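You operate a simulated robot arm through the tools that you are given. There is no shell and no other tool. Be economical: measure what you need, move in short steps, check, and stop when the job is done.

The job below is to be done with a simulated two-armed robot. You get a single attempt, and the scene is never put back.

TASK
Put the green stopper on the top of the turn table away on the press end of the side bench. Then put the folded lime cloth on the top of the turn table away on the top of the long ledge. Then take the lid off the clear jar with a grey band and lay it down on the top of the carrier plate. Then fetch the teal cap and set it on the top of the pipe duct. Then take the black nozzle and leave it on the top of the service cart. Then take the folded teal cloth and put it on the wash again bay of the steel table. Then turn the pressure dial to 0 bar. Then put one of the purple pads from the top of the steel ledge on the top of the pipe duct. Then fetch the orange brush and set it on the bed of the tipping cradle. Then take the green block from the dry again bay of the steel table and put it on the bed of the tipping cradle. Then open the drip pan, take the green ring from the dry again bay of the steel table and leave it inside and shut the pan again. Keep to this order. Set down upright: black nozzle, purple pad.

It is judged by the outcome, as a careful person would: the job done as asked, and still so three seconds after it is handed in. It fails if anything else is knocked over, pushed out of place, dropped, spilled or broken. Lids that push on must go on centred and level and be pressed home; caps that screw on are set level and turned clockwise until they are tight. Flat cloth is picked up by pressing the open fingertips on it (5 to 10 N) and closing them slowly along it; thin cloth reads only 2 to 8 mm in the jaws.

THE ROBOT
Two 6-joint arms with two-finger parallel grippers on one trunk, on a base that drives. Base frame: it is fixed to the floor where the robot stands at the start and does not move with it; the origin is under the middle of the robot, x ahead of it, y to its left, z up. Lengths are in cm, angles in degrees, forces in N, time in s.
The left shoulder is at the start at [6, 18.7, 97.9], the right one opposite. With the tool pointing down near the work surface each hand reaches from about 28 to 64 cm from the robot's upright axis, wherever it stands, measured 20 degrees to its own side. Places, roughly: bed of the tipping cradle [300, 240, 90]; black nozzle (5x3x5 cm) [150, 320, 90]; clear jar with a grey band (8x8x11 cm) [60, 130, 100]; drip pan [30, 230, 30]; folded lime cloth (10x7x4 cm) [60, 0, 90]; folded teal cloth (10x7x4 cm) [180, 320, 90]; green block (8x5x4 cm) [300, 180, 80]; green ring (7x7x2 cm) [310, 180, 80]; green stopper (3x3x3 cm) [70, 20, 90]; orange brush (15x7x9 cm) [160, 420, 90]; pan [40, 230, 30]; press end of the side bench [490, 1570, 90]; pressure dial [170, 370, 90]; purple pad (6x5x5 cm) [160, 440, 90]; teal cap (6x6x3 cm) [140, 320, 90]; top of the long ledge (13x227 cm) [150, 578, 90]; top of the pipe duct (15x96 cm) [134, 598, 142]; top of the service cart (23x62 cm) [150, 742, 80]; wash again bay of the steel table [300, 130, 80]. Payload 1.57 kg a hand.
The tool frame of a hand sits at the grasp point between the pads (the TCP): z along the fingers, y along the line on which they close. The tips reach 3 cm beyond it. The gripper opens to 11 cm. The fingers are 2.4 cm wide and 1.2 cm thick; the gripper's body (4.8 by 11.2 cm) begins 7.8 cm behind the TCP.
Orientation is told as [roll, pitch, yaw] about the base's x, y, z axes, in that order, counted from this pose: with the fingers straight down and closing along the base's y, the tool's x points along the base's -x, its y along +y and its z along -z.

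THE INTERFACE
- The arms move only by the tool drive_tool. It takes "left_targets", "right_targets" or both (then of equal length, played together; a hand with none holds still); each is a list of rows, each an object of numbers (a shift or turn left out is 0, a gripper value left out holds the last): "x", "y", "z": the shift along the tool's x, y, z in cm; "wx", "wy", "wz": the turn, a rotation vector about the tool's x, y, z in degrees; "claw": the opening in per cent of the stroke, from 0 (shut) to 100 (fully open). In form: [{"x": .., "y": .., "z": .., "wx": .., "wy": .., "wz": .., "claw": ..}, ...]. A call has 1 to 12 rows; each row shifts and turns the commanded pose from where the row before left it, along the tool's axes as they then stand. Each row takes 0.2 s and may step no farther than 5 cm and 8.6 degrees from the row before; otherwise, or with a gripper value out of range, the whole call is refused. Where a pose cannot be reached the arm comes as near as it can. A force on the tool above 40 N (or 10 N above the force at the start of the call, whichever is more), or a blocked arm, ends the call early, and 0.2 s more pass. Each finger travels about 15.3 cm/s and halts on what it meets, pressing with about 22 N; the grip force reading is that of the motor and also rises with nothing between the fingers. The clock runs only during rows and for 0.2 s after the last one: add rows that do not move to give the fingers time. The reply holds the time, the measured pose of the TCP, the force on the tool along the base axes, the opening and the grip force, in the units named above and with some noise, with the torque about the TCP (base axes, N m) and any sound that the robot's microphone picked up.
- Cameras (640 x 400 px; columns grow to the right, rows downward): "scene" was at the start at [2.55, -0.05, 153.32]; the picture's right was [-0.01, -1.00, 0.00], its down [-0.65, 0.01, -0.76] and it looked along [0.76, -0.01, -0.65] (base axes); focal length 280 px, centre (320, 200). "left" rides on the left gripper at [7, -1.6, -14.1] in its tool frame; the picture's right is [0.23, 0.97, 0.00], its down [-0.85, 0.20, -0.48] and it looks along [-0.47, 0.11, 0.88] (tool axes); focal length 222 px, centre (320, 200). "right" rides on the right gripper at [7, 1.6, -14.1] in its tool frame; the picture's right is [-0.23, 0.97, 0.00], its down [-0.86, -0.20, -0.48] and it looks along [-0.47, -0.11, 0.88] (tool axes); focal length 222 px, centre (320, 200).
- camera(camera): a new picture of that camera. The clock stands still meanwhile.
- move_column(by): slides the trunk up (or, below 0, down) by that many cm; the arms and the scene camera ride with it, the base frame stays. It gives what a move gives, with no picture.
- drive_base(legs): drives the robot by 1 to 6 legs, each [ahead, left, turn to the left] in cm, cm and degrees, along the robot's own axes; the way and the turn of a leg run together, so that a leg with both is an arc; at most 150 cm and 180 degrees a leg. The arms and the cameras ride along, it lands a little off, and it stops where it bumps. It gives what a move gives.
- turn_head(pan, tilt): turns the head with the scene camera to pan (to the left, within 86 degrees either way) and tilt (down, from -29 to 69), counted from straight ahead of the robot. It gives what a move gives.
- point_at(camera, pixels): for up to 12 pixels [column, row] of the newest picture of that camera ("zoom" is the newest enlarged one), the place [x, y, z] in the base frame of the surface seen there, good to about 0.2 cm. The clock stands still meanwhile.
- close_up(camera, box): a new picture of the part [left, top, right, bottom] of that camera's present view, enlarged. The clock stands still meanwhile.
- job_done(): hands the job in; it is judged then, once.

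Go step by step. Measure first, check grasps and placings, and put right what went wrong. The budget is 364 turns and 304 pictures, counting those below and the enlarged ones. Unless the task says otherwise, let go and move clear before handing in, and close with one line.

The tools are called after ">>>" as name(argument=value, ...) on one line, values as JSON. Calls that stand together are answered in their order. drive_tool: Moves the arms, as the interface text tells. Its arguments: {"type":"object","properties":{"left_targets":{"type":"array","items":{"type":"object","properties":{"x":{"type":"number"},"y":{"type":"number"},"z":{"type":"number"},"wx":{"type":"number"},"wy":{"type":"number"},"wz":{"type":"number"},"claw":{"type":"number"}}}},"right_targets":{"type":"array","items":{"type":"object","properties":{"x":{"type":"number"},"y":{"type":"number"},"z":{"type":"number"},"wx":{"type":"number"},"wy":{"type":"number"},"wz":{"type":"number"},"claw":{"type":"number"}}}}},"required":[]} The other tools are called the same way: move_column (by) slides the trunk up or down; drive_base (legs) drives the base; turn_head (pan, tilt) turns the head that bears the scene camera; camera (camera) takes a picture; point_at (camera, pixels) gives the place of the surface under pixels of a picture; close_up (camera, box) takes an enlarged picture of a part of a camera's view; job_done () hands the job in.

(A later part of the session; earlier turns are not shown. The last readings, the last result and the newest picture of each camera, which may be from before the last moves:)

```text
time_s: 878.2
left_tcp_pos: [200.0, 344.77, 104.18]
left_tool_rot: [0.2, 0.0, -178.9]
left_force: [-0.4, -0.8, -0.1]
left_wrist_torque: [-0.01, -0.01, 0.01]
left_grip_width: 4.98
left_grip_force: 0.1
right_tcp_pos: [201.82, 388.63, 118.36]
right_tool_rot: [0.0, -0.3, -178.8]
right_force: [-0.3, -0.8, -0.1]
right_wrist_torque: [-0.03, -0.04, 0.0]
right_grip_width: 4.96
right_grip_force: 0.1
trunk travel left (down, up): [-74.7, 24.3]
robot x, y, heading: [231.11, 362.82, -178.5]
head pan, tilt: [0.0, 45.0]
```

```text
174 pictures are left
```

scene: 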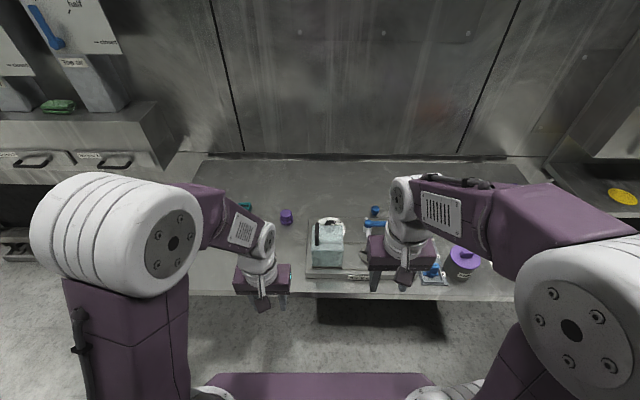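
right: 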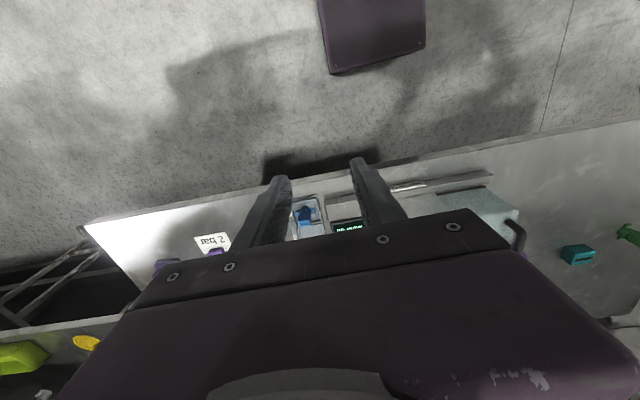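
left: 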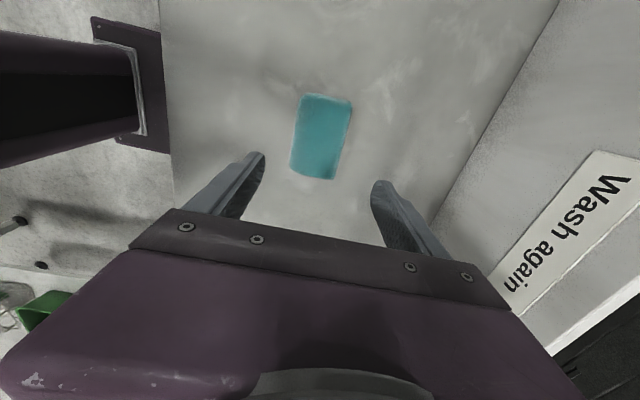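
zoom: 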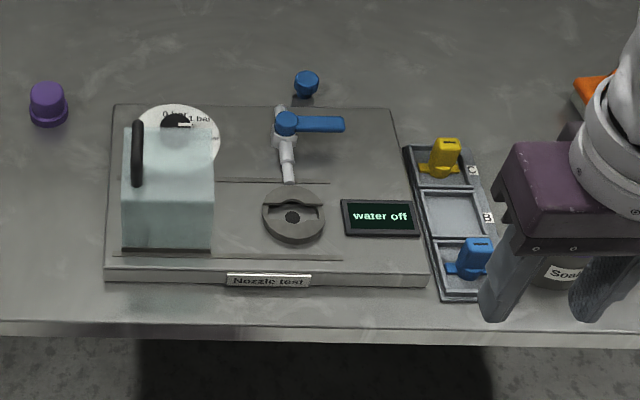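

The rig's dial is partly hidden behind a pale box with a handle. I'll measure it and look with the left camera from above.

>>> point_at(camera="zoom", pixels=[[178, 118], [170, 112], [200, 120], [205, 150], [137, 125], [137, 180], [165, 130], [210, 200], [125, 200], [165, 245], [295, 215], [310, 125]])

>>> close_up(camera="scene", box=[300, 205, 370, 255])

```text
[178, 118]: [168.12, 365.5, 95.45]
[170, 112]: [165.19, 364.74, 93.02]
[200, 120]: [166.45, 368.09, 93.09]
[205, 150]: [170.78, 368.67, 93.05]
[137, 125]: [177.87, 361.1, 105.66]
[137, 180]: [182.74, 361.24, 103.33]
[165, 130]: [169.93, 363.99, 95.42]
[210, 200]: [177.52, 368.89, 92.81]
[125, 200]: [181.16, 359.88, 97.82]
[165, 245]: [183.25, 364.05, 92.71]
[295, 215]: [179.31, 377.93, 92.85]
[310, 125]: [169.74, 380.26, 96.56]
```

```text
8.00 times, centred on (335, 230) of scene
```

zoom: 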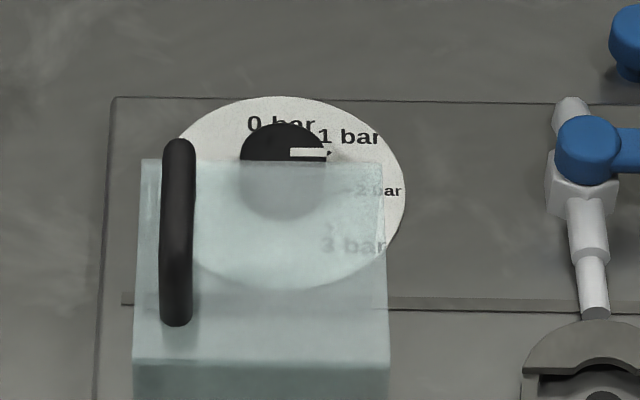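

The knob at about [168.5, 365.5] (top z 95.4) has its white pointer to the right, toward 2 bar. 0 bar is at the far (-x) side, so it needs about 90° counter-clockwise. I'll reposition so the left hand can work above it.

>>> drive_base(legs=[[0, -15, -1], [15, 0, 0]])

>>> drive_tool(left_targets=[{"z": -4}, {"z": -4}, {"y": -2, "x": -4}, {"y": -2, "x": -4}, {"x": -4}, {}])

>>> camera(camera="left")

>>> camera(camera="scene")

```text
time_s: 880.5
left_tcp_pos: [185.09, 360.56, 104.23]
left_tool_rot: [0.2, 0.4, -180.0]
left_force: [30.4, 0.6, -3.1]
left_wrist_torque: [0.09, -0.77, -0.9]
left_grip_width: 4.93
left_grip_force: 0.1
right_tcp_pos: [187.4, 404.39, 118.44]
right_tool_rot: [-0.1, -0.7, -179.9]
right_force: [0.4, 0.1, 0.7]
right_wrist_torque: [-0.02, 0.02, -0.01]
right_grip_width: 4.96
right_grip_force: 0.1
trunk travel left (down, up): [-74.7, 24.3]
robot x, y, heading: [215.88, 378.05, -180.0]
head pan, tilt: [0.0, 45.0]
```

```text
time_s: 881.9
left_tcp_pos: [172.59, 364.6, 111.9]
left_tool_rot: [0.2, 0.7, -179.9]
left_force: [0.9, -0.4, 0.4]
left_wrist_torque: [0.02, 0.0, -0.02]
left_grip_width: 4.96
left_grip_force: 0.0
right_tcp_pos: [186.8, 404.29, 118.32]
right_tool_rot: [0.0, -0.3, -179.8]
right_force: [0.2, 0.3, -0.4]
right_wrist_torque: [0.03, 0.0, -0.01]
right_grip_width: 4.99
right_grip_force: 0.0
trunk travel left (down, up): [-74.7, 24.3]
robot x, y, heading: [215.96, 377.94, -180.0]
head pan, tilt: [0.0, 45.0]
```

```text
172 pictures are left
```

left: 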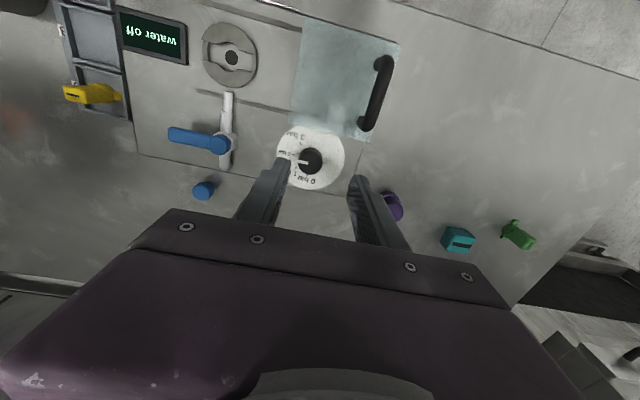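

```text
171 pictures are left
```

scene: 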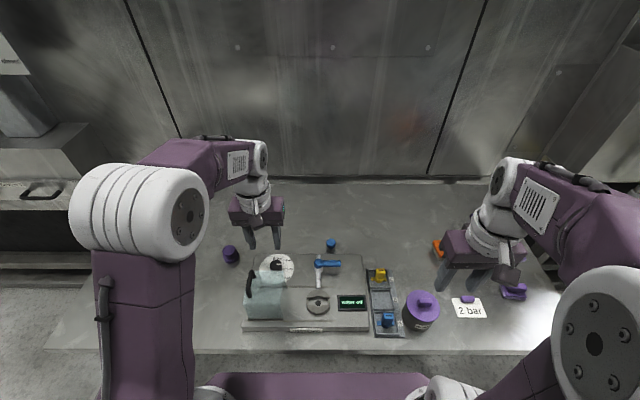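

The left hand touched something while driving (30 N), probably the hood's handle. I'll check whether the hood moved.

>>> close_up(camera="scene", box=[230, 240, 350, 340])

>>> close_up(camera="left", box=[200, 20, 420, 200])

>>> point_at(camera="left", pixels=[[381, 62], [366, 128], [345, 135], [297, 100], [305, 30], [395, 48], [310, 160], [300, 162], [288, 150]])

```text
4.00 times, centred on (290, 290) of scene
```

zoom: 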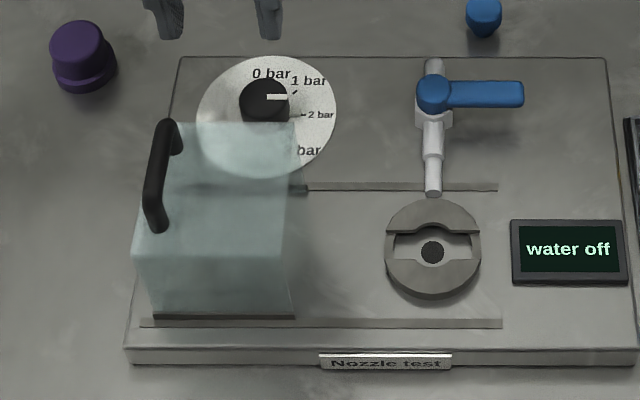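

```text
2.22 times, centred on (310, 110) of left
```

zoom: 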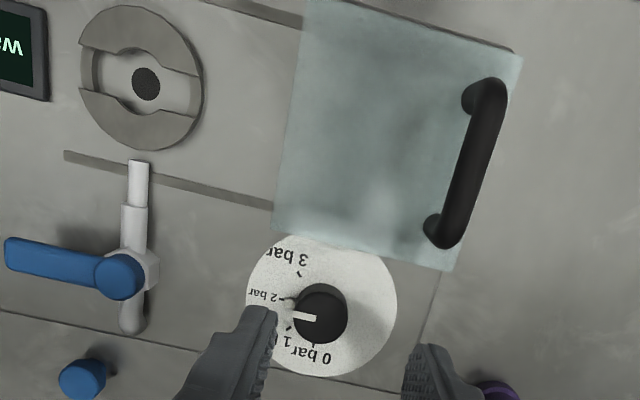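

```text
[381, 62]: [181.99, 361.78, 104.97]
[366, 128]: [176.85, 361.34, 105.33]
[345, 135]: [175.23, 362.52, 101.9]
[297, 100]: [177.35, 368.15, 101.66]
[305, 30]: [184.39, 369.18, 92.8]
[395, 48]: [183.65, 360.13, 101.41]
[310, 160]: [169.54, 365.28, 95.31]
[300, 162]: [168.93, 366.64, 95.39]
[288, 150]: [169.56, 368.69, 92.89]
```

The hood is captive on its rails and did not move. The pointer is at about 2 bar; I'll measure the ticks and pointer precisely.

>>> point_at(camera="zoom", pixels=[[283, 299], [289, 328], [314, 346], [299, 273], [291, 316], [316, 318], [348, 313], [322, 292], [322, 335], [322, 313], [397, 305], [322, 376]])

```text
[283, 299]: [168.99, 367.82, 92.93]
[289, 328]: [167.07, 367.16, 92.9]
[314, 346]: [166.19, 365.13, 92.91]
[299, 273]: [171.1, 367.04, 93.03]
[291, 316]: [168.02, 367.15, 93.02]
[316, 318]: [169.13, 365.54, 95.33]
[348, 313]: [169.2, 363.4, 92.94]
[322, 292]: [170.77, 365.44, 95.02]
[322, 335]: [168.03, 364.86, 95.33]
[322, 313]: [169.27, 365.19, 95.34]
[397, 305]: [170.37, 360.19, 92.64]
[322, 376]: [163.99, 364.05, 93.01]
```

The dial's centre is [169.15, 364.95], 2 bar points to +y (92°), 0 bar at 175.5°. So I'll grip the knob and turn it by +84°. First I'll go down over it.

>>> drive_tool(left_targets=[{"x": -3.4, "y": -0.35, "claw": 58}, {"z": 4.5}, {"z": 4.5}, {"z": 3.5}, {}])

>>> camera(camera="left")

>>> close_up(camera="scene", box=[200, 180, 360, 320])

```text
time_s: 883.1
left_tcp_pos: [169.05, 365.09, 99.46]
left_tool_rot: [0.2, 0.7, -179.9]
left_force: [0.7, 0.3, -0.2]
left_wrist_torque: [-0.02, 0.01, 0.03]
left_grip_width: 6.38
left_grip_force: 0.0
right_tcp_pos: [186.79, 404.33, 118.36]
right_tool_rot: [0.0, -0.2, -179.9]
right_force: [0.3, 0.5, 0.2]
right_wrist_torque: [0.02, 0.04, 0.01]
right_grip_width: 4.95
right_grip_force: 0.0
trunk travel left (down, up): [-74.7, 24.3]
robot x, y, heading: [215.55, 378.05, -180.0]
head pan, tilt: [0.0, 45.0]
```

```text
168 pictures are left
```

left: 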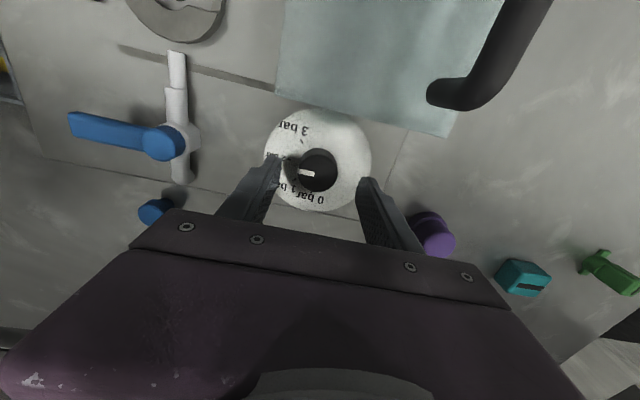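

```text
2.86 times, centred on (280, 250) of scene
```

zoom: 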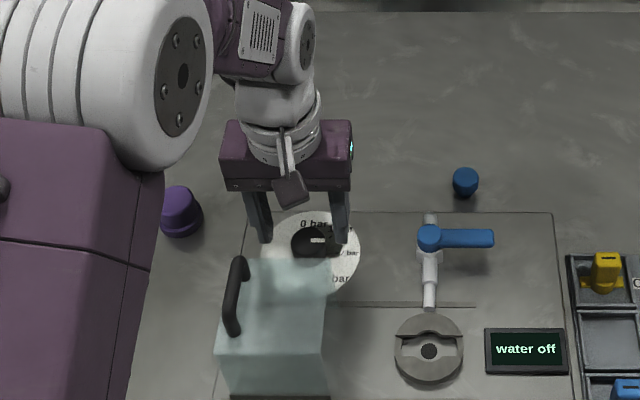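

>>> drive_tool(left_targets=[{"z": 1.5}, {"z": 1.3}, {}, {"claw": 40}, {"claw": 30}, {"claw": 0}, {}, {}])

>>> camera(camera="left")

```text
time_s: 884.9
left_tcp_pos: [169.49, 365.07, 96.51]
left_tool_rot: [0.2, 0.6, -180.0]
left_force: [1.0, 7.8, -4.9]
left_wrist_torque: [0.87, 0.25, -0.04]
left_grip_width: 3.57
left_grip_force: 42.8
right_tcp_pos: [186.74, 404.47, 118.34]
right_tool_rot: [-0.1, -0.4, -179.9]
right_force: [0.4, 1.1, 0.9]
right_wrist_torque: [0.02, -0.01, -0.04]
right_grip_width: 4.96
right_grip_force: 0.0
trunk travel left (down, up): [-74.7, 24.3]
robot x, y, heading: [215.74, 377.89, -179.8]
head pan, tilt: [0.0, 45.0]
```

```text
166 pictures are left
```

left: 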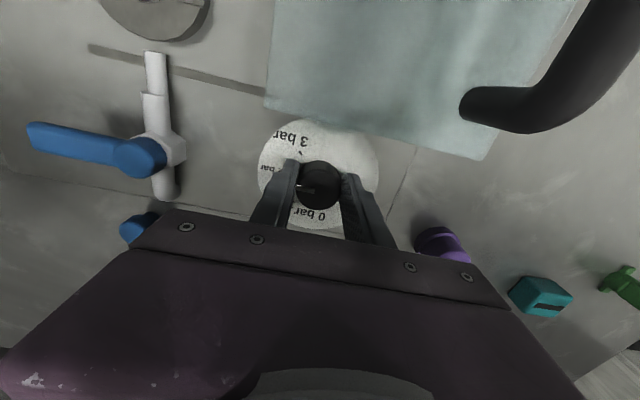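

The knob is gripped (3.57 cm). I'll turn it halfway first and check.

>>> drive_tool(left_targets=[{"y": -0.15}, {"wz": -8.4}, {"wz": -8.4}, {"wz": -8.4}, {"wz": -8.4}, {"wz": -8.4}, {}])

>>> camera(camera="left")

>>> close_up(camera="scene", box=[220, 220, 320, 300])

```text
time_s: 886.5
left_tcp_pos: [169.34, 365.4, 96.66]
left_tool_rot: [0.6, 0.2, -137.8]
left_force: [7.3, 28.6, -14.9]
left_wrist_torque: [1.44, 0.11, -0.07]
left_grip_width: 3.57
left_grip_force: 42.7
right_tcp_pos: [186.77, 404.88, 118.17]
right_tool_rot: [0.2, -0.3, -179.9]
right_force: [-0.5, 0.4, 0.5]
right_wrist_torque: [-0.02, 0.01, 0.0]
right_grip_width: 4.93
right_grip_force: 0.1
trunk travel left (down, up): [-74.7, 24.3]
robot x, y, heading: [215.94, 378.02, -180.0]
head pan, tilt: [0.0, 45.0]
```

```text
165 pictures are left
```

left: 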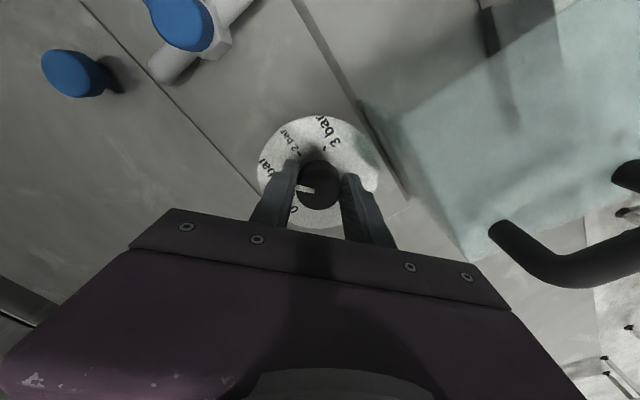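

```text
5.00 times, centred on (270, 260) of scene
```

zoom: 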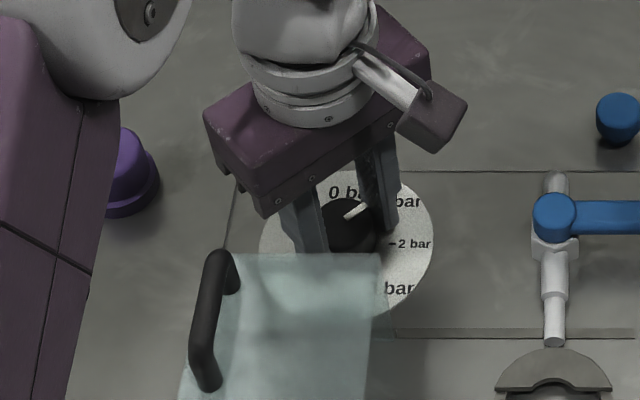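

The knob follows and the pointer is now at about 1 bar. A side force has built up, so I'll shift the hand back slightly to relieve it.

>>> drive_tool(left_targets=[{"x": -0.3, "y": 0.2}, {}])

```text
time_s: 887.1
left_tcp_pos: [169.09, 365.16, 96.6]
left_tool_rot: [0.6, 0.3, -137.9]
left_force: [2.9, 37.0, -21.0]
left_wrist_torque: [0.99, 0.51, -0.05]
left_grip_width: 3.51
left_grip_force: 42.1
right_tcp_pos: [186.66, 405.07, 118.16]
right_tool_rot: [0.3, -0.3, -179.9]
right_force: [0.8, -0.3, 0.1]
right_wrist_torque: [0.02, -0.02, -0.01]
right_grip_width: 4.94
right_grip_force: 0.0
trunk travel left (down, up): [-74.7, 24.3]
robot x, y, heading: [215.95, 377.9, -179.9]
head pan, tilt: [0.0, 45.0]
```

>>> drive_tool(left_targets=[{"x": 0.3, "y": -0.3}, {}])

```text
time_s: 887.7
left_tcp_pos: [169.0, 365.16, 96.64]
left_tool_rot: [0.8, 0.3, -137.9]
left_force: [-2.7, 21.4, -9.8]
left_wrist_torque: [1.52, -0.06, -0.02]
left_grip_width: 3.53
left_grip_force: 42.2
right_tcp_pos: [186.65, 404.7, 118.14]
right_tool_rot: [0.2, -0.2, -179.8]
right_force: [-0.7, -0.5, -0.7]
right_wrist_torque: [-0.01, 0.01, -0.02]
right_grip_width: 4.94
right_grip_force: 0.0
trunk travel left (down, up): [-74.7, 24.3]
robot x, y, heading: [215.62, 378.19, -179.9]
head pan, tilt: [0.0, 45.0]
```

>>> drive_tool(left_targets=[{"x": 0.25, "y": -0.3}, {"x": 0.15, "y": -0.15}, {}])

```text
time_s: 888.5
left_tcp_pos: [169.03, 365.3, 96.71]
left_tool_rot: [0.4, 0.2, -137.8]
left_force: [-11.5, -13.8, 4.6]
left_wrist_torque: [-0.79, 0.97, -0.02]
left_grip_width: 3.51
left_grip_force: 42.2
right_tcp_pos: [186.53, 404.07, 118.4]
right_tool_rot: [-0.2, -0.2, -179.9]
right_force: [-0.1, -0.1, 0.0]
right_wrist_torque: [-0.01, 0.02, -0.02]
right_grip_width: 4.96
right_grip_force: 0.0
trunk travel left (down, up): [-74.7, 24.3]
robot x, y, heading: [215.8, 378.3, -180.0]
head pan, tilt: [0.0, 45.0]
```

>>> drive_tool(left_targets=[{"x": -0.02, "y": 0.18}, {"wz": -8.4}, {"wz": -8.4}, {"wz": -8.4}, {"wz": -8.4}, {}])

>>> close_up(camera="scene", box=[220, 220, 320, 300])

>>> camera(camera="left")

```text
time_s: 889.9
left_tcp_pos: [169.03, 365.2, 96.63]
left_tool_rot: [0.3, 0.0, -104.2]
left_force: [-21.3, -17.4, 17.9]
left_wrist_torque: [0.2, 0.98, 0.01]
left_grip_width: 3.51
left_grip_force: 42.4
right_tcp_pos: [186.55, 404.01, 118.32]
right_tool_rot: [-0.1, -0.2, -179.9]
right_force: [0.0, 1.2, 0.3]
right_wrist_torque: [0.0, -0.01, 0.01]
right_grip_width: 4.95
right_grip_force: 0.1
trunk travel left (down, up): [-74.7, 24.3]
robot x, y, heading: [216.19, 378.31, -180.1]
head pan, tilt: [0.0, 45.0]
```

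```text
5.00 times, centred on (270, 260) of scene
```

zoom: 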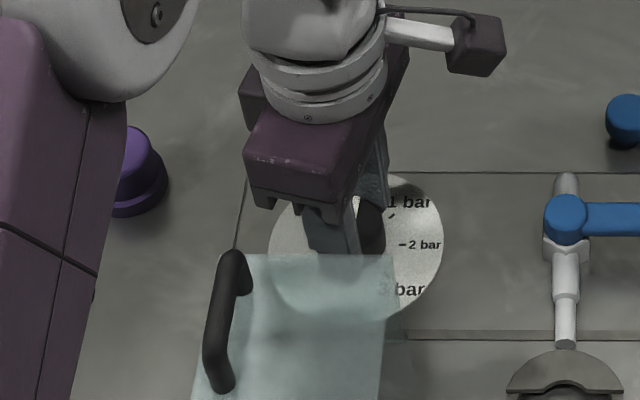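

```text
162 pictures are left
```

left: 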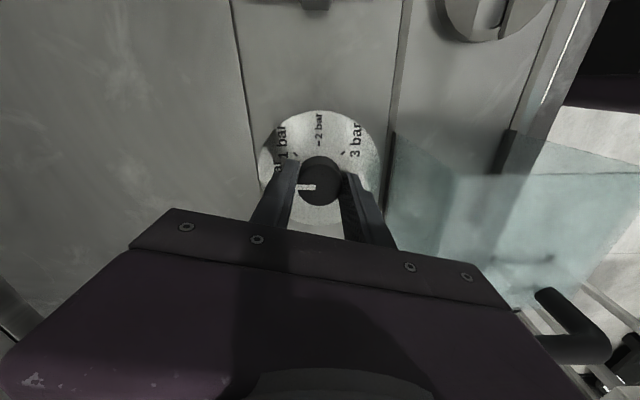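

>>> drive_tool(left_targets=[{"wz": -8.4}, {}, {"claw": 38}, {"claw": 50}, {}, {"z": -3}, {"z": -4}, {"z": -4}, {}])

>>> close_up(camera="left", box=[240, 60, 400, 220])

>>> close_up(camera="scene", box=[220, 220, 320, 300])

```text
time_s: 891.9
left_tcp_pos: [168.88, 365.47, 107.66]
left_tool_rot: [0.7, -0.1, -95.9]
left_force: [0.4, 0.5, -0.8]
left_wrist_torque: [0.0, -0.02, 0.0]
left_grip_width: 5.5
left_grip_force: 0.0
right_tcp_pos: [186.87, 404.41, 118.31]
right_tool_rot: [-0.1, -0.4, -179.9]
right_force: [0.7, -0.4, -1.2]
right_wrist_torque: [-0.01, -0.02, 0.02]
right_grip_width: 4.94
right_grip_force: 0.0
trunk travel left (down, up): [-74.7, 24.3]
robot x, y, heading: [215.41, 378.4, -180.0]
head pan, tilt: [0.0, 45.0]
```

```text
2.50 times, centred on (320, 140) of left
```

zoom: 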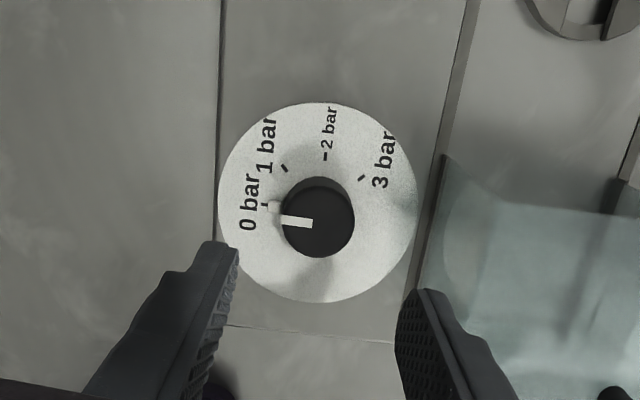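

```text
5.00 times, centred on (270, 260) of scene
```

zoom: 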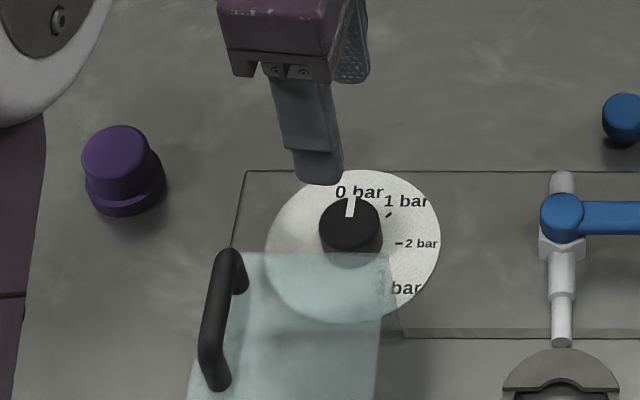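

>>> point_at(camera="zoom", pixels=[[349, 215], [352, 198], [388, 214], [398, 244], [350, 175], [265, 246], [441, 246], [340, 186], [375, 195]])

>>> close_up(camera="left", box=[280, 100, 360, 180])

```text
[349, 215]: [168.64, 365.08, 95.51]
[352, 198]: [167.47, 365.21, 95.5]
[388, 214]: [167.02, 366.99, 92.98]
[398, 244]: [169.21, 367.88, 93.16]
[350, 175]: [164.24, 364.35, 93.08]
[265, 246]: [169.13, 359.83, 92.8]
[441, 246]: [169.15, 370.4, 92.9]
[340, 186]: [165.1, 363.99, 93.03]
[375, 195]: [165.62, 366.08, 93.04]
```

```text
5.00 times, centred on (320, 140) of left
```

zoom: 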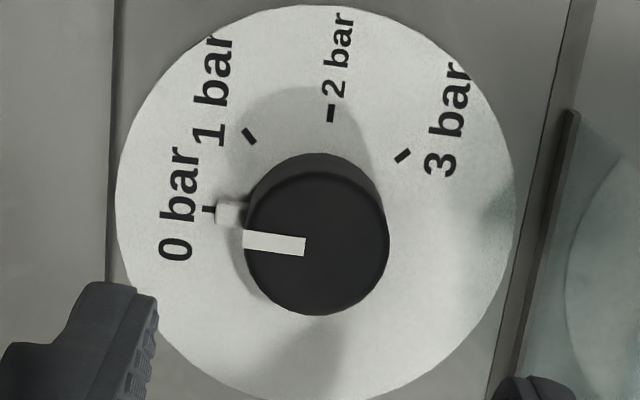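

The indicator nub lines up with the 0-bar tick within about 2°. The dial is at 0 bar. I'll raise the hand, un-rotate it, and look at the right side of the ledge for the purple pads.

>>> drive_tool(left_targets=[{"z": -4}, {"z": -3}, {"wz": 8.4}, {"wz": 8.4}, {"wz": 8.4}, {"wz": 8.4}, {"wz": 8.4}, {"wz": 8.4}, {"wz": 8.4}, {"wz": 8.4}, {"wz": 8.4}, {"wz": 8.4}])

>>> drive_tool(left_targets=[{"x": 4}, {"x": 4}, {"x": 4}, {}])

>>> drive_base(legs=[[-20, 0, 0], [0, -65, 0]])

>>> camera(camera="scene")

```text
time_s: 894.5
left_tcp_pos: [169.13, 365.41, 114.68]
left_tool_rot: [0.2, 0.7, 179.9]
left_force: [-0.1, -0.4, 0.9]
left_wrist_torque: [0.03, -0.02, 0.02]
left_grip_width: 5.52
left_grip_force: 0.0
right_tcp_pos: [186.78, 404.29, 118.32]
right_tool_rot: [-0.1, -0.3, -179.9]
right_force: [-0.1, 0.0, -0.3]
right_wrist_torque: [0.0, -0.04, 0.0]
right_grip_width: 4.96
right_grip_force: 0.1
trunk travel left (down, up): [-74.7, 24.3]
robot x, y, heading: [215.88, 378.37, -180.0]
head pan, tilt: [0.0, 45.0]
```

```text
time_s: 895.5
left_tcp_pos: [181.18, 365.35, 115.07]
left_tool_rot: [0.2, 0.7, -179.9]
left_force: [-0.3, -0.1, -0.5]
left_wrist_torque: [0.02, 0.0, -0.01]
left_grip_width: 5.52
left_grip_force: 0.0
right_tcp_pos: [186.77, 404.48, 118.37]
right_tool_rot: [0.0, -0.2, -179.9]
right_force: [-0.1, 0.4, 0.0]
right_wrist_torque: [-0.01, -0.01, -0.04]
right_grip_width: 4.95
right_grip_force: 0.1
trunk travel left (down, up): [-74.7, 24.3]
robot x, y, heading: [215.89, 377.85, -179.9]
head pan, tilt: [0.0, 45.0]
```

```text
time_s: 900.3
left_tcp_pos: [201.01, 428.17, 115.15]
left_tool_rot: [0.1, 0.8, -179.3]
left_force: [-0.5, 0.0, 0.1]
left_wrist_torque: [-0.01, -0.04, 0.01]
left_grip_width: 5.5
left_grip_force: 0.0
right_tcp_pos: [206.33, 467.13, 118.26]
right_tool_rot: [-0.1, -0.3, -179.2]
right_force: [-0.1, -1.6, -0.1]
right_wrist_torque: [0.06, 0.02, 0.02]
right_grip_width: 4.94
right_grip_force: 0.0
trunk travel left (down, up): [-74.7, 24.3]
robot x, y, heading: [235.62, 441.51, -179.4]
head pan, tilt: [0.0, 45.0]
```

```text
158 pictures are left
```

scene: 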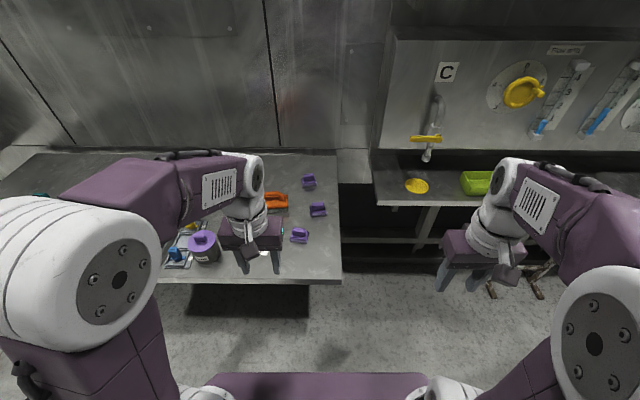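

Three purple pads are at (309,180), (318,209) and (299,234). I'll zoom in and measure them.

>>> close_up(camera="scene", box=[250, 160, 350, 250])

>>> point_at(camera="scene", pixels=[[309, 178], [309, 185], [318, 206], [318, 213], [299, 230], [299, 238], [275, 200], [340, 280], [330, 190], [340, 160]])

```text
4.44 times, centred on (300, 205) of scene
```

zoom: 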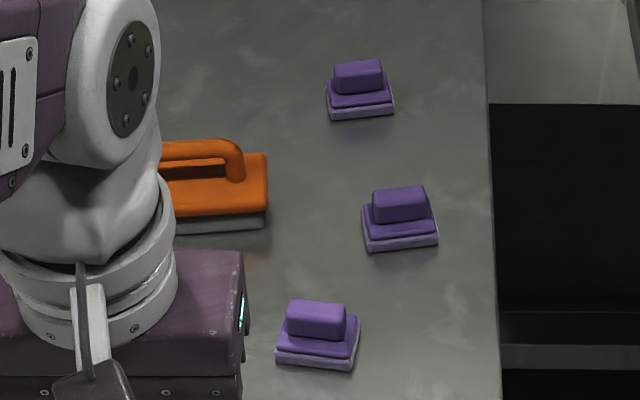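

```text
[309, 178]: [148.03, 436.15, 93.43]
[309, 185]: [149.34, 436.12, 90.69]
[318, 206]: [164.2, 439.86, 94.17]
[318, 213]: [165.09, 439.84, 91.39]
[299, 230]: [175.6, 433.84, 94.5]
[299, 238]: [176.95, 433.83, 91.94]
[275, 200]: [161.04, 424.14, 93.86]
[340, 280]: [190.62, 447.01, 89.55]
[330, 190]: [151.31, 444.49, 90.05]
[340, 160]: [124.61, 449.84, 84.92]
```

I'll take the nearest pad at [175.6, 433.8]. I'll bring the left hand above it and look.

>>> drive_tool(left_targets=[{"x": -4, "y": -1.4, "claw": 65}, {"x": -4, "y": -1.4}, {"x": -4, "y": -1.4}, {"x": -4, "y": -1.4}, {"x": -4}, {"x": -4}, {"z": 4}, {"z": 4}, {}])

>>> close_up(camera="left", box=[220, 60, 420, 220])

```text
time_s: 902.3
left_tcp_pos: [179.51, 433.02, 106.15]
left_tool_rot: [0.2, 0.7, -179.3]
left_force: [-0.9, -1.6, 1.2]
left_wrist_torque: [0.01, 0.05, -0.02]
left_grip_width: 7.17
left_grip_force: 0.1
left hand out of reach, approached as far as the arm can: row 6
right_tcp_pos: [206.18, 467.19, 118.37]
right_tool_rot: [-0.1, -0.3, -179.2]
right_force: [0.7, 0.3, 0.1]
right_wrist_torque: [0.04, 0.03, -0.04]
right_grip_width: 4.93
right_grip_force: 0.2
trunk travel left (down, up): [-74.7, 24.3]
robot x, y, heading: [235.73, 440.76, -179.3]
head pan, tilt: [0.0, 45.0]
```

```text
2.50 times, centred on (320, 140) of left
```

zoom: 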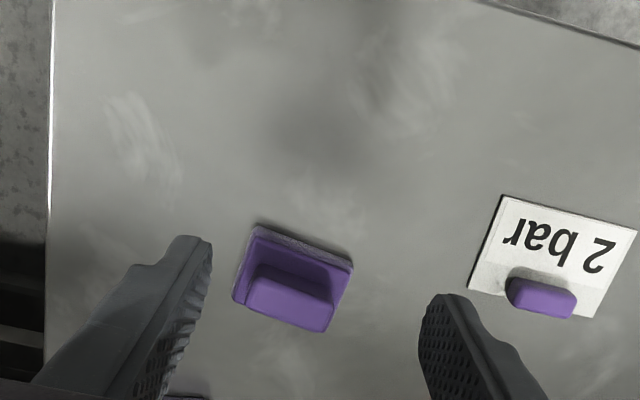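

>>> point_at(camera="zoom", pixels=[[290, 305], [250, 295], [328, 318], [265, 270], [335, 290], [240, 285], [348, 270], [262, 230], [300, 325], [545, 295]])

```text
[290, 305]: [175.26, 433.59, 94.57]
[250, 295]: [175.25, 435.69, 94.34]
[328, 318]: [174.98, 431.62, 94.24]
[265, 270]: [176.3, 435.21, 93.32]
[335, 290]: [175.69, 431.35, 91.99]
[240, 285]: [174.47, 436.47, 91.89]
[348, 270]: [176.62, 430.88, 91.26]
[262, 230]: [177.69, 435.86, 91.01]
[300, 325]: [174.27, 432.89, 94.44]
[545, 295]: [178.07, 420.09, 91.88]
```

The handle on the pad is centred at [175.1, 433.6], 4.3 cm wide in y, z 92–94.6. For placing under the overhead board I'll grip it with a 24° forward tilt.

>>> drive_tool(left_targets=[{"wy": -8}, {"wy": -8}, {"wy": -8}, {"x": 0.4, "y": -0.6, "z": 3.6}, {"x": 0.4, "z": 3.6}, {}])

>>> close_up(camera="left", box=[220, 60, 420, 220])

```text
time_s: 903.7
left_tcp_pos: [177.53, 433.62, 99.01]
left_tool_rot: [0.2, -23.4, -179.3]
left_force: [1.1, -0.6, 0.3]
left_wrist_torque: [-0.02, 0.0, 0.03]
left_grip_width: 7.15
left_grip_force: 0.1
right_tcp_pos: [206.29, 467.24, 118.3]
right_tool_rot: [-0.1, -0.4, -179.3]
right_force: [-0.4, -0.3, 0.8]
right_wrist_torque: [-0.04, 0.0, 0.04]
right_grip_width: 4.97
right_grip_force: 0.0
trunk travel left (down, up): [-74.7, 24.3]
robot x, y, heading: [235.65, 441.35, -179.2]
head pan, tilt: [0.0, 45.0]
```

```text
2.50 times, centred on (320, 140) of left
```

zoom: 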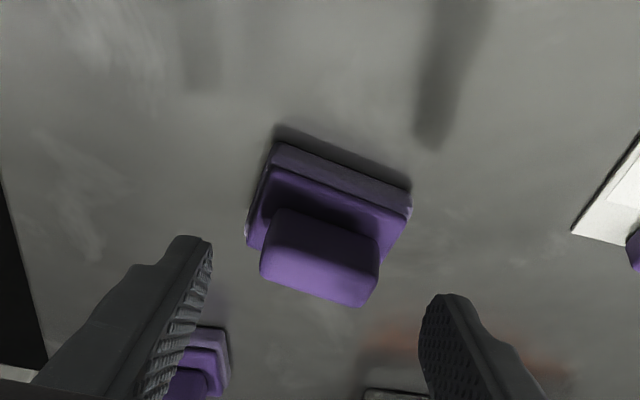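

>>> drive_tool(left_targets=[{"x": 0.1, "z": 2}, {"x": 0.0, "z": 1.8}, {}, {"claw": 50}, {"claw": 38}, {"claw": 20}, {"claw": 0}, {}, {}])

>>> close_up(camera="left", box=[220, 60, 420, 220])

```text
time_s: 905.7
left_tcp_pos: [176.23, 433.37, 95.4]
left_tool_rot: [0.2, -23.2, -179.4]
left_force: [-0.4, 0.7, 1.1]
left_wrist_torque: [0.09, 0.05, 0.0]
left_grip_width: 4.45
left_grip_force: 21.9
right_tcp_pos: [206.23, 467.29, 118.37]
right_tool_rot: [0.1, -0.3, -179.4]
right_force: [0.8, 0.0, 0.1]
right_wrist_torque: [0.02, 0.03, 0.03]
right_grip_width: 4.92
right_grip_force: 0.1
trunk travel left (down, up): [-74.7, 24.3]
robot x, y, heading: [235.51, 441.13, -179.3]
head pan, tilt: [0.0, 45.0]
```

```text
2.50 times, centred on (320, 140) of left
```

zoom: 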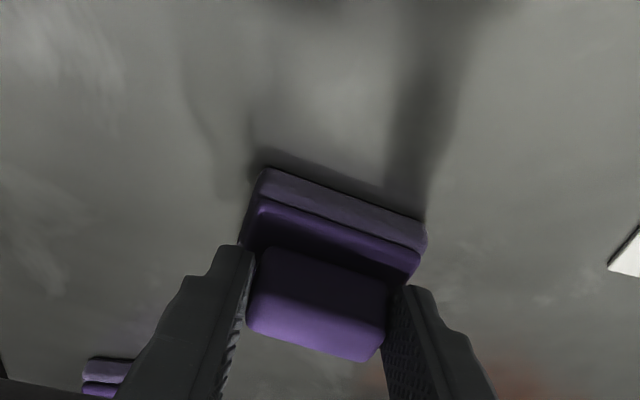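

The pad's handle is gripped (4.45 cm). I'll lift and retract a bit, keeping the tilt, then raise the trunk and strafe to the duct.

>>> drive_tool(left_targets=[{"x": -0.8, "z": -1.8}, {"x": -1.6, "z": -3.65}, {"x": -1.6, "z": -3.65}, {"x": -1.6, "z": -3.65}, {"x": 3.65, "z": -1.6}, {"x": 3.65, "z": -1.6}, {"x": 3.65, "z": -1.6}, {"x": 3.65, "z": -1.6}, {}])

>>> move_column(by=24)

>>> drive_base(legs=[[0, -140, -0.6], [0, -20, 0]])

>>> turn_head(pan=10, tilt=25)

>>> camera(camera="scene")

```text
time_s: 907.7
left_tcp_pos: [191.75, 433.64, 109.73]
left_tool_rot: [0.3, -23.3, -179.5]
left_force: [0.0, -0.4, 0.5]
left_wrist_torque: [-0.01, -0.05, 0.0]
left_grip_width: 4.44
left_grip_force: 21.8
right_tcp_pos: [206.23, 467.32, 118.38]
right_tool_rot: [0.0, -0.2, -179.3]
right_force: [-0.9, -0.4, 0.3]
right_wrist_torque: [-0.02, 0.01, 0.01]
right_grip_width: 4.93
right_grip_force: 0.0
trunk travel left (down, up): [-74.7, 24.3]
robot x, y, heading: [235.38, 441.25, -179.6]
head pan, tilt: [0.0, 45.0]
```

```text
time_s: 910.2
left_tcp_pos: [191.77, 433.57, 133.73]
left_tool_rot: [0.2, -23.4, -179.4]
left_force: [-0.4, -0.1, -1.1]
left_wrist_torque: [-0.02, 0.0, 0.0]
left_grip_width: 4.39
left_grip_force: 21.8
right_tcp_pos: [206.26, 467.2, 142.14]
right_tool_rot: [0.1, -0.3, -179.2]
right_force: [-0.5, -0.1, 1.1]
right_wrist_torque: [-0.01, 0.01, 0.0]
right_grip_width: 4.94
right_grip_force: 0.1
trunk travel left (down, up): [-98.7, 0.3]
robot x, y, heading: [235.29, 441.63, -179.1]
head pan, tilt: [0.0, 45.0]
```

```text
time_s: 918.4
left_tcp_pos: [194.56, 596.89, 133.58]
left_tool_rot: [-0.1, -23.3, 177.7]
left_force: [0.1, 0.2, -1.1]
left_wrist_torque: [0.07, 0.02, -0.05]
left_grip_width: 4.32
left_grip_force: 21.7
right_tcp_pos: [210.89, 629.62, 142.4]
right_tool_rot: [-0.4, -0.3, 177.8]
right_force: [0.5, 0.2, 0.5]
right_wrist_torque: [0.07, -0.02, 0.0]
right_grip_width: 4.93
right_grip_force: 0.0
trunk travel left (down, up): [-98.7, 0.3]
robot x, y, heading: [238.89, 602.42, 177.6]
head pan, tilt: [0.0, 45.0]
```

```text
time_s: 919.2
left_tcp_pos: [194.61, 597.41, 133.61]
left_tool_rot: [0.2, -23.3, 177.5]
left_force: [0.1, -0.1, -0.1]
left_wrist_torque: [0.02, 0.02, -0.01]
left_grip_width: 4.32
left_grip_force: 22.0
right_tcp_pos: [210.88, 630.1, 142.36]
right_tool_rot: [0.0, -0.3, 177.6]
right_force: [0.7, 0.5, 0.7]
right_wrist_torque: [0.0, -0.03, 0.03]
right_grip_width: 4.97
right_grip_force: 0.1
trunk travel left (down, up): [-98.7, 0.3]
robot x, y, heading: [238.8, 602.8, 177.6]
head pan, tilt: [10.0, 25.0]
```

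```text
153 pictures are left
```

scene: 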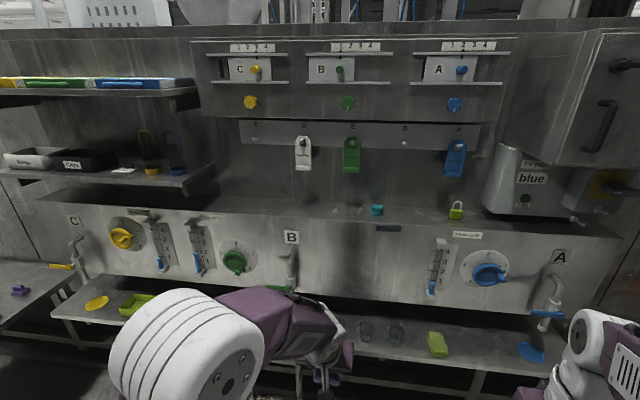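

The cap is in place at (377,210). I'll set the pad near y≈592. First I'll raise the hand before driving in.

>>> drive_tool(left_targets=[{"x": -1.6, "z": -3.65}, {"x": -1.6, "z": -3.65}, {"x": -1.6, "z": -3.65}, {"x": -1.6, "z": -3.65}, {}])

>>> drive_base(legs=[[0, 3, 2.4], [34, 0, 0]])

>>> camera(camera="scene")

```text
time_s: 920.4
left_tcp_pos: [194.48, 597.68, 149.87]
left_tool_rot: [0.2, -23.2, 177.5]
left_force: [0.4, 0.2, -0.5]
left_wrist_torque: [0.0, -0.02, 0.02]
left_grip_width: 4.31
left_grip_force: 22.6
right_tcp_pos: [211.01, 630.14, 142.3]
right_tool_rot: [-0.1, -0.2, 177.6]
right_force: [-0.2, -0.7, 0.0]
right_wrist_torque: [-0.01, 0.02, 0.02]
right_grip_width: 4.95
right_grip_force: 0.0
trunk travel left (down, up): [-98.7, 0.3]
robot x, y, heading: [238.66, 603.0, 177.6]
head pan, tilt: [10.0, 25.0]
```

```text
time_s: 923.0
left_tcp_pos: [162.43, 593.08, 149.83]
left_tool_rot: [0.1, -23.5, 179.8]
left_force: [0.8, -0.4, 0.2]
left_wrist_torque: [0.0, 0.02, 0.0]
left_grip_width: 4.27
left_grip_force: 21.6
right_tcp_pos: [177.46, 626.03, 142.37]
right_tool_rot: [-0.1, -0.4, 179.8]
right_force: [0.2, 0.2, 0.7]
right_wrist_torque: [0.03, 0.04, 0.01]
right_grip_width: 4.95
right_grip_force: 0.2
trunk travel left (down, up): [-98.7, 0.3]
robot x, y, heading: [206.03, 599.66, 179.6]
head pan, tilt: [10.0, 25.0]
```

```text
152 pictures are left
```

scene: 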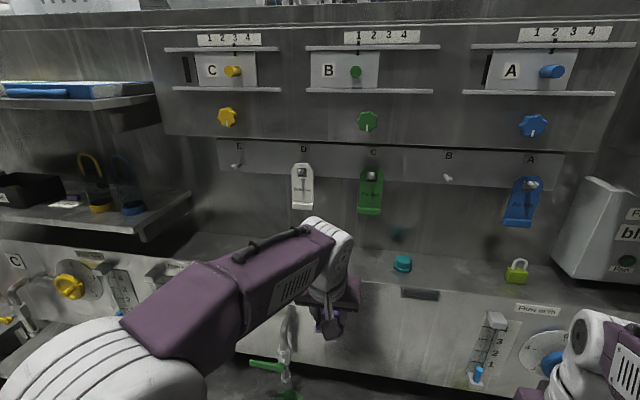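

>>> drive_base(legs=[[10, 0, 0]])

>>> drive_tool(left_targets=[{"x": -3.65, "z": 1.6, "y": 0.6}, {"x": -3.65, "z": 1.6, "y": 0.6}, {"x": -3.65, "z": 1.6}, {}])

>>> camera(camera="left")

>>> close_up(camera="scene", box=[240, 130, 480, 330])

```text
time_s: 924.2
left_tcp_pos: [153.3, 593.17, 150.13]
left_tool_rot: [0.2, -23.8, 179.7]
left_force: [1.6, -0.5, -0.8]
left_wrist_torque: [-0.01, 0.04, -0.02]
left_grip_width: 4.28
left_grip_force: 21.7
right_tcp_pos: [168.39, 626.22, 142.61]
right_tool_rot: [0.0, -0.7, 179.9]
right_force: [0.6, -0.2, -0.6]
right_wrist_torque: [-0.01, 0.07, 0.03]
right_grip_width: 4.95
right_grip_force: 0.1
trunk travel left (down, up): [-98.7, 0.3]
robot x, y, heading: [196.48, 600.04, 179.7]
head pan, tilt: [10.0, 25.0]
```

```text
time_s: 925.2
left_tcp_pos: [139.9, 592.19, 149.44]
left_tool_rot: [0.2, -23.2, 179.7]
left_force: [-0.2, -0.2, -0.8]
left_wrist_torque: [0.02, -0.05, 0.01]
left_grip_width: 4.3
left_grip_force: 22.1
right_tcp_pos: [167.09, 626.17, 142.21]
right_tool_rot: [-0.1, -0.1, 179.8]
right_force: [-0.5, 0.1, -0.5]
right_wrist_torque: [0.0, -0.01, 0.0]
right_grip_width: 4.95
right_grip_force: 0.1
trunk travel left (down, up): [-98.7, 0.3]
robot x, y, heading: [196.39, 599.86, 179.7]
head pan, tilt: [10.0, 25.0]
```

```text
151 pictures are left
```

left: 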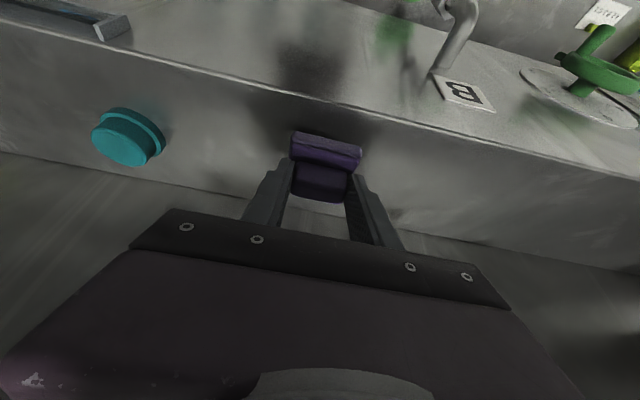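

```text
2.00 times, centred on (360, 230) of scene
```

zoom: 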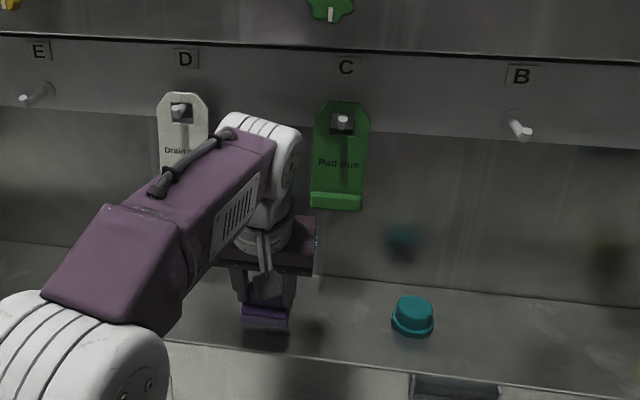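

>>> drive_tool(left_targets=[{"x": -3.2, "z": 1.4}, {"x": 0.6, "z": 1.3}, {}, {"x": 0.12, "z": 0.28}, {"x": 0.08, "z": 0.18}, {}])

>>> close_up(camera="left", box=[220, 60, 420, 220])

```text
time_s: 926.6
left_tcp_pos: [136.76, 592.27, 147.82]
left_tool_rot: [0.2, -23.2, 179.7]
left_force: [0.0, 0.2, 0.3]
left_wrist_torque: [-0.02, 0.04, -0.01]
left_grip_width: 4.31
left_grip_force: 22.0
right_tcp_pos: [167.46, 626.18, 142.26]
right_tool_rot: [0.0, -0.3, 179.8]
right_force: [0.1, -0.4, 1.0]
right_wrist_torque: [0.03, 0.0, 0.02]
right_grip_width: 4.96
right_grip_force: 0.3
trunk travel left (down, up): [-98.7, 0.3]
robot x, y, heading: [196.34, 599.77, 179.7]
head pan, tilt: [10.0, 25.0]
```

```text
2.50 times, centred on (320, 140) of left
```

zoom: 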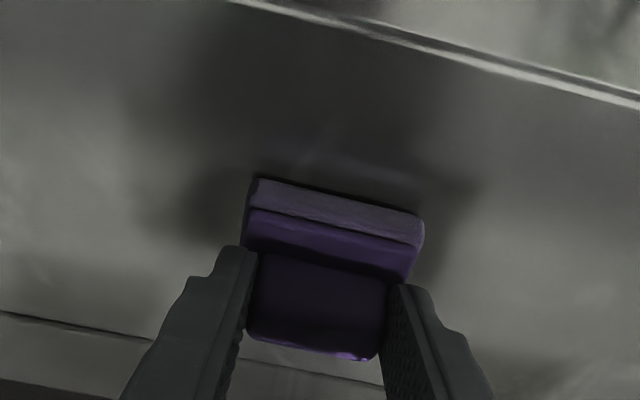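

>>> drive_tool(left_targets=[{"x": 0.08, "z": 0.2}, {"x": 0.08, "z": 0.15}, {}])

```text
time_s: 927.4
left_tcp_pos: [136.95, 592.0, 147.4]
left_tool_rot: [0.1, -23.4, 179.7]
left_force: [-0.3, -0.1, 2.4]
left_wrist_torque: [0.11, 0.13, -0.01]
left_grip_width: 4.28
left_grip_force: 21.5
right_tcp_pos: [167.51, 626.12, 142.38]
right_tool_rot: [0.0, -0.4, 179.8]
right_force: [-0.1, 0.8, -0.4]
right_wrist_torque: [-0.01, 0.02, 0.01]
right_grip_width: 4.95
right_grip_force: 0.1
trunk travel left (down, up): [-98.7, 0.3]
robot x, y, heading: [195.92, 599.98, 179.7]
head pan, tilt: [10.0, 25.0]
```

Contact is felt (2.4 N) at the expected height. I'll release and withdraw along the tool axis.

>>> drive_tool(left_targets=[{"x": 0.03, "z": 0.07}, {"claw": 50}, {"claw": 62}, {}, {"z": -2.5}, {"z": -3, "x": 1}, {"x": 3.65, "z": -1.6}, {"x": 3.65, "z": -1.6}, {}])

>>> camera(camera="left")

```text
time_s: 929.4
left_tcp_pos: [147.89, 591.98, 152.21]
left_tool_rot: [0.1, -23.3, 179.7]
left_force: [0.7, 0.8, 0.3]
left_wrist_torque: [0.03, 0.01, 0.02]
left_grip_width: 6.84
left_grip_force: 0.0
right_tcp_pos: [167.38, 626.15, 142.23]
right_tool_rot: [0.0, -0.3, 179.8]
right_force: [-0.2, 0.5, -0.8]
right_wrist_torque: [-0.02, -0.01, 0.0]
right_grip_width: 4.96
right_grip_force: 0.0
trunk travel left (down, up): [-98.7, 0.3]
robot x, y, heading: [195.84, 599.59, 180.0]
head pan, tilt: [10.0, 25.0]
```

```text
148 pictures are left
```

left: 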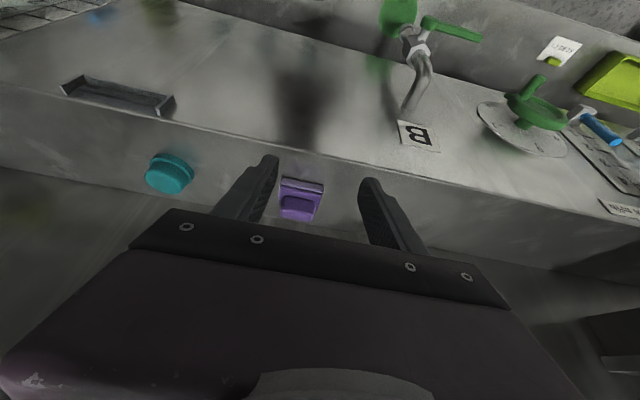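

The pad sits upright on the duct beside the cap. I'll retract, un-tilt, back off and lower the trunk, then go for the orange brush at [161, 424].

>>> drive_tool(left_targets=[{"x": 3.65, "z": -1}, {"x": 3.65, "z": -1}, {"wy": 8}, {"wy": 8}, {"wy": 7.5}, {}])

>>> drive_base(legs=[[-40, 0, 0], [0, 140, 0], [0, 35, 0]])

>>> move_column(by=-24)

>>> turn_head(pan=0, tilt=45)

>>> camera(camera="scene")

```text
time_s: 930.8
left_tcp_pos: [155.51, 591.87, 151.01]
left_tool_rot: [0.0, 0.2, 179.7]
left_force: [1.7, -0.7, -0.1]
left_wrist_torque: [-0.01, 0.06, 0.0]
left_grip_width: 6.83
left_grip_force: 0.1
right_tcp_pos: [167.56, 626.13, 142.33]
right_tool_rot: [0.0, -0.3, 179.8]
right_force: [-0.3, -0.1, -0.6]
right_wrist_torque: [-0.01, 0.0, 0.01]
right_grip_width: 4.95
right_grip_force: 0.1
trunk travel left (down, up): [-98.7, 0.3]
robot x, y, heading: [196.29, 599.54, 180.0]
head pan, tilt: [10.0, 25.0]
```

```text
time_s: 941.6
left_tcp_pos: [193.82, 419.52, 150.94]
left_tool_rot: [0.3, 0.1, 179.8]
left_force: [0.8, 0.1, -0.4]
left_wrist_torque: [-0.02, 0.0, 0.0]
left_grip_width: 6.83
left_grip_force: 0.0
right_tcp_pos: [205.91, 453.89, 142.19]
right_tool_rot: [0.1, -0.3, 179.7]
right_force: [-0.2, -0.2, -0.5]
right_wrist_torque: [-0.03, -0.02, 0.01]
right_grip_width: 4.99
right_grip_force: 0.0
trunk travel left (down, up): [-98.7, 0.3]
robot x, y, heading: [234.82, 427.1, 180.1]
head pan, tilt: [10.0, 25.0]
```

```text
time_s: 944.1
left_tcp_pos: [193.81, 419.29, 126.85]
left_tool_rot: [0.2, 0.2, 179.8]
left_force: [0.7, 0.6, -0.8]
left_wrist_torque: [0.04, 0.02, 0.02]
left_grip_width: 6.83
left_grip_force: 0.1
right_tcp_pos: [206.07, 453.44, 118.33]
right_tool_rot: [0.0, -0.2, 179.8]
right_force: [0.3, -0.1, -1.2]
right_wrist_torque: [0.01, 0.0, 0.0]
right_grip_width: 4.95
right_grip_force: 0.2
trunk travel left (down, up): [-74.7, 24.3]
robot x, y, heading: [234.72, 426.91, 179.8]
head pan, tilt: [10.0, 25.0]
```

```text
time_s: 944.9
left_tcp_pos: [193.71, 419.23, 126.91]
left_tool_rot: [0.2, 0.2, 179.7]
left_force: [0.3, -0.3, -1.0]
left_wrist_torque: [0.0, 0.0, 0.02]
left_grip_width: 6.81
left_grip_force: 0.0
right_tcp_pos: [205.88, 453.52, 118.33]
right_tool_rot: [0.0, -0.4, 179.9]
right_force: [0.1, -0.4, 0.4]
right_wrist_torque: [0.0, 0.02, 0.0]
right_grip_width: 4.95
right_grip_force: 0.1
trunk travel left (down, up): [-74.7, 24.3]
robot x, y, heading: [234.65, 427.12, 179.7]
head pan, tilt: [0.0, 45.0]
```

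```text
147 pictures are left
```

scene: 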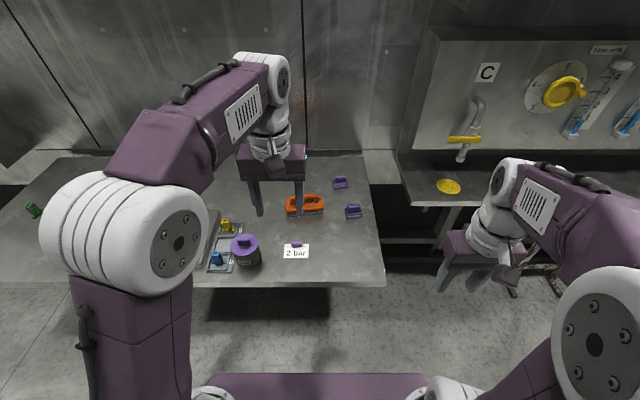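

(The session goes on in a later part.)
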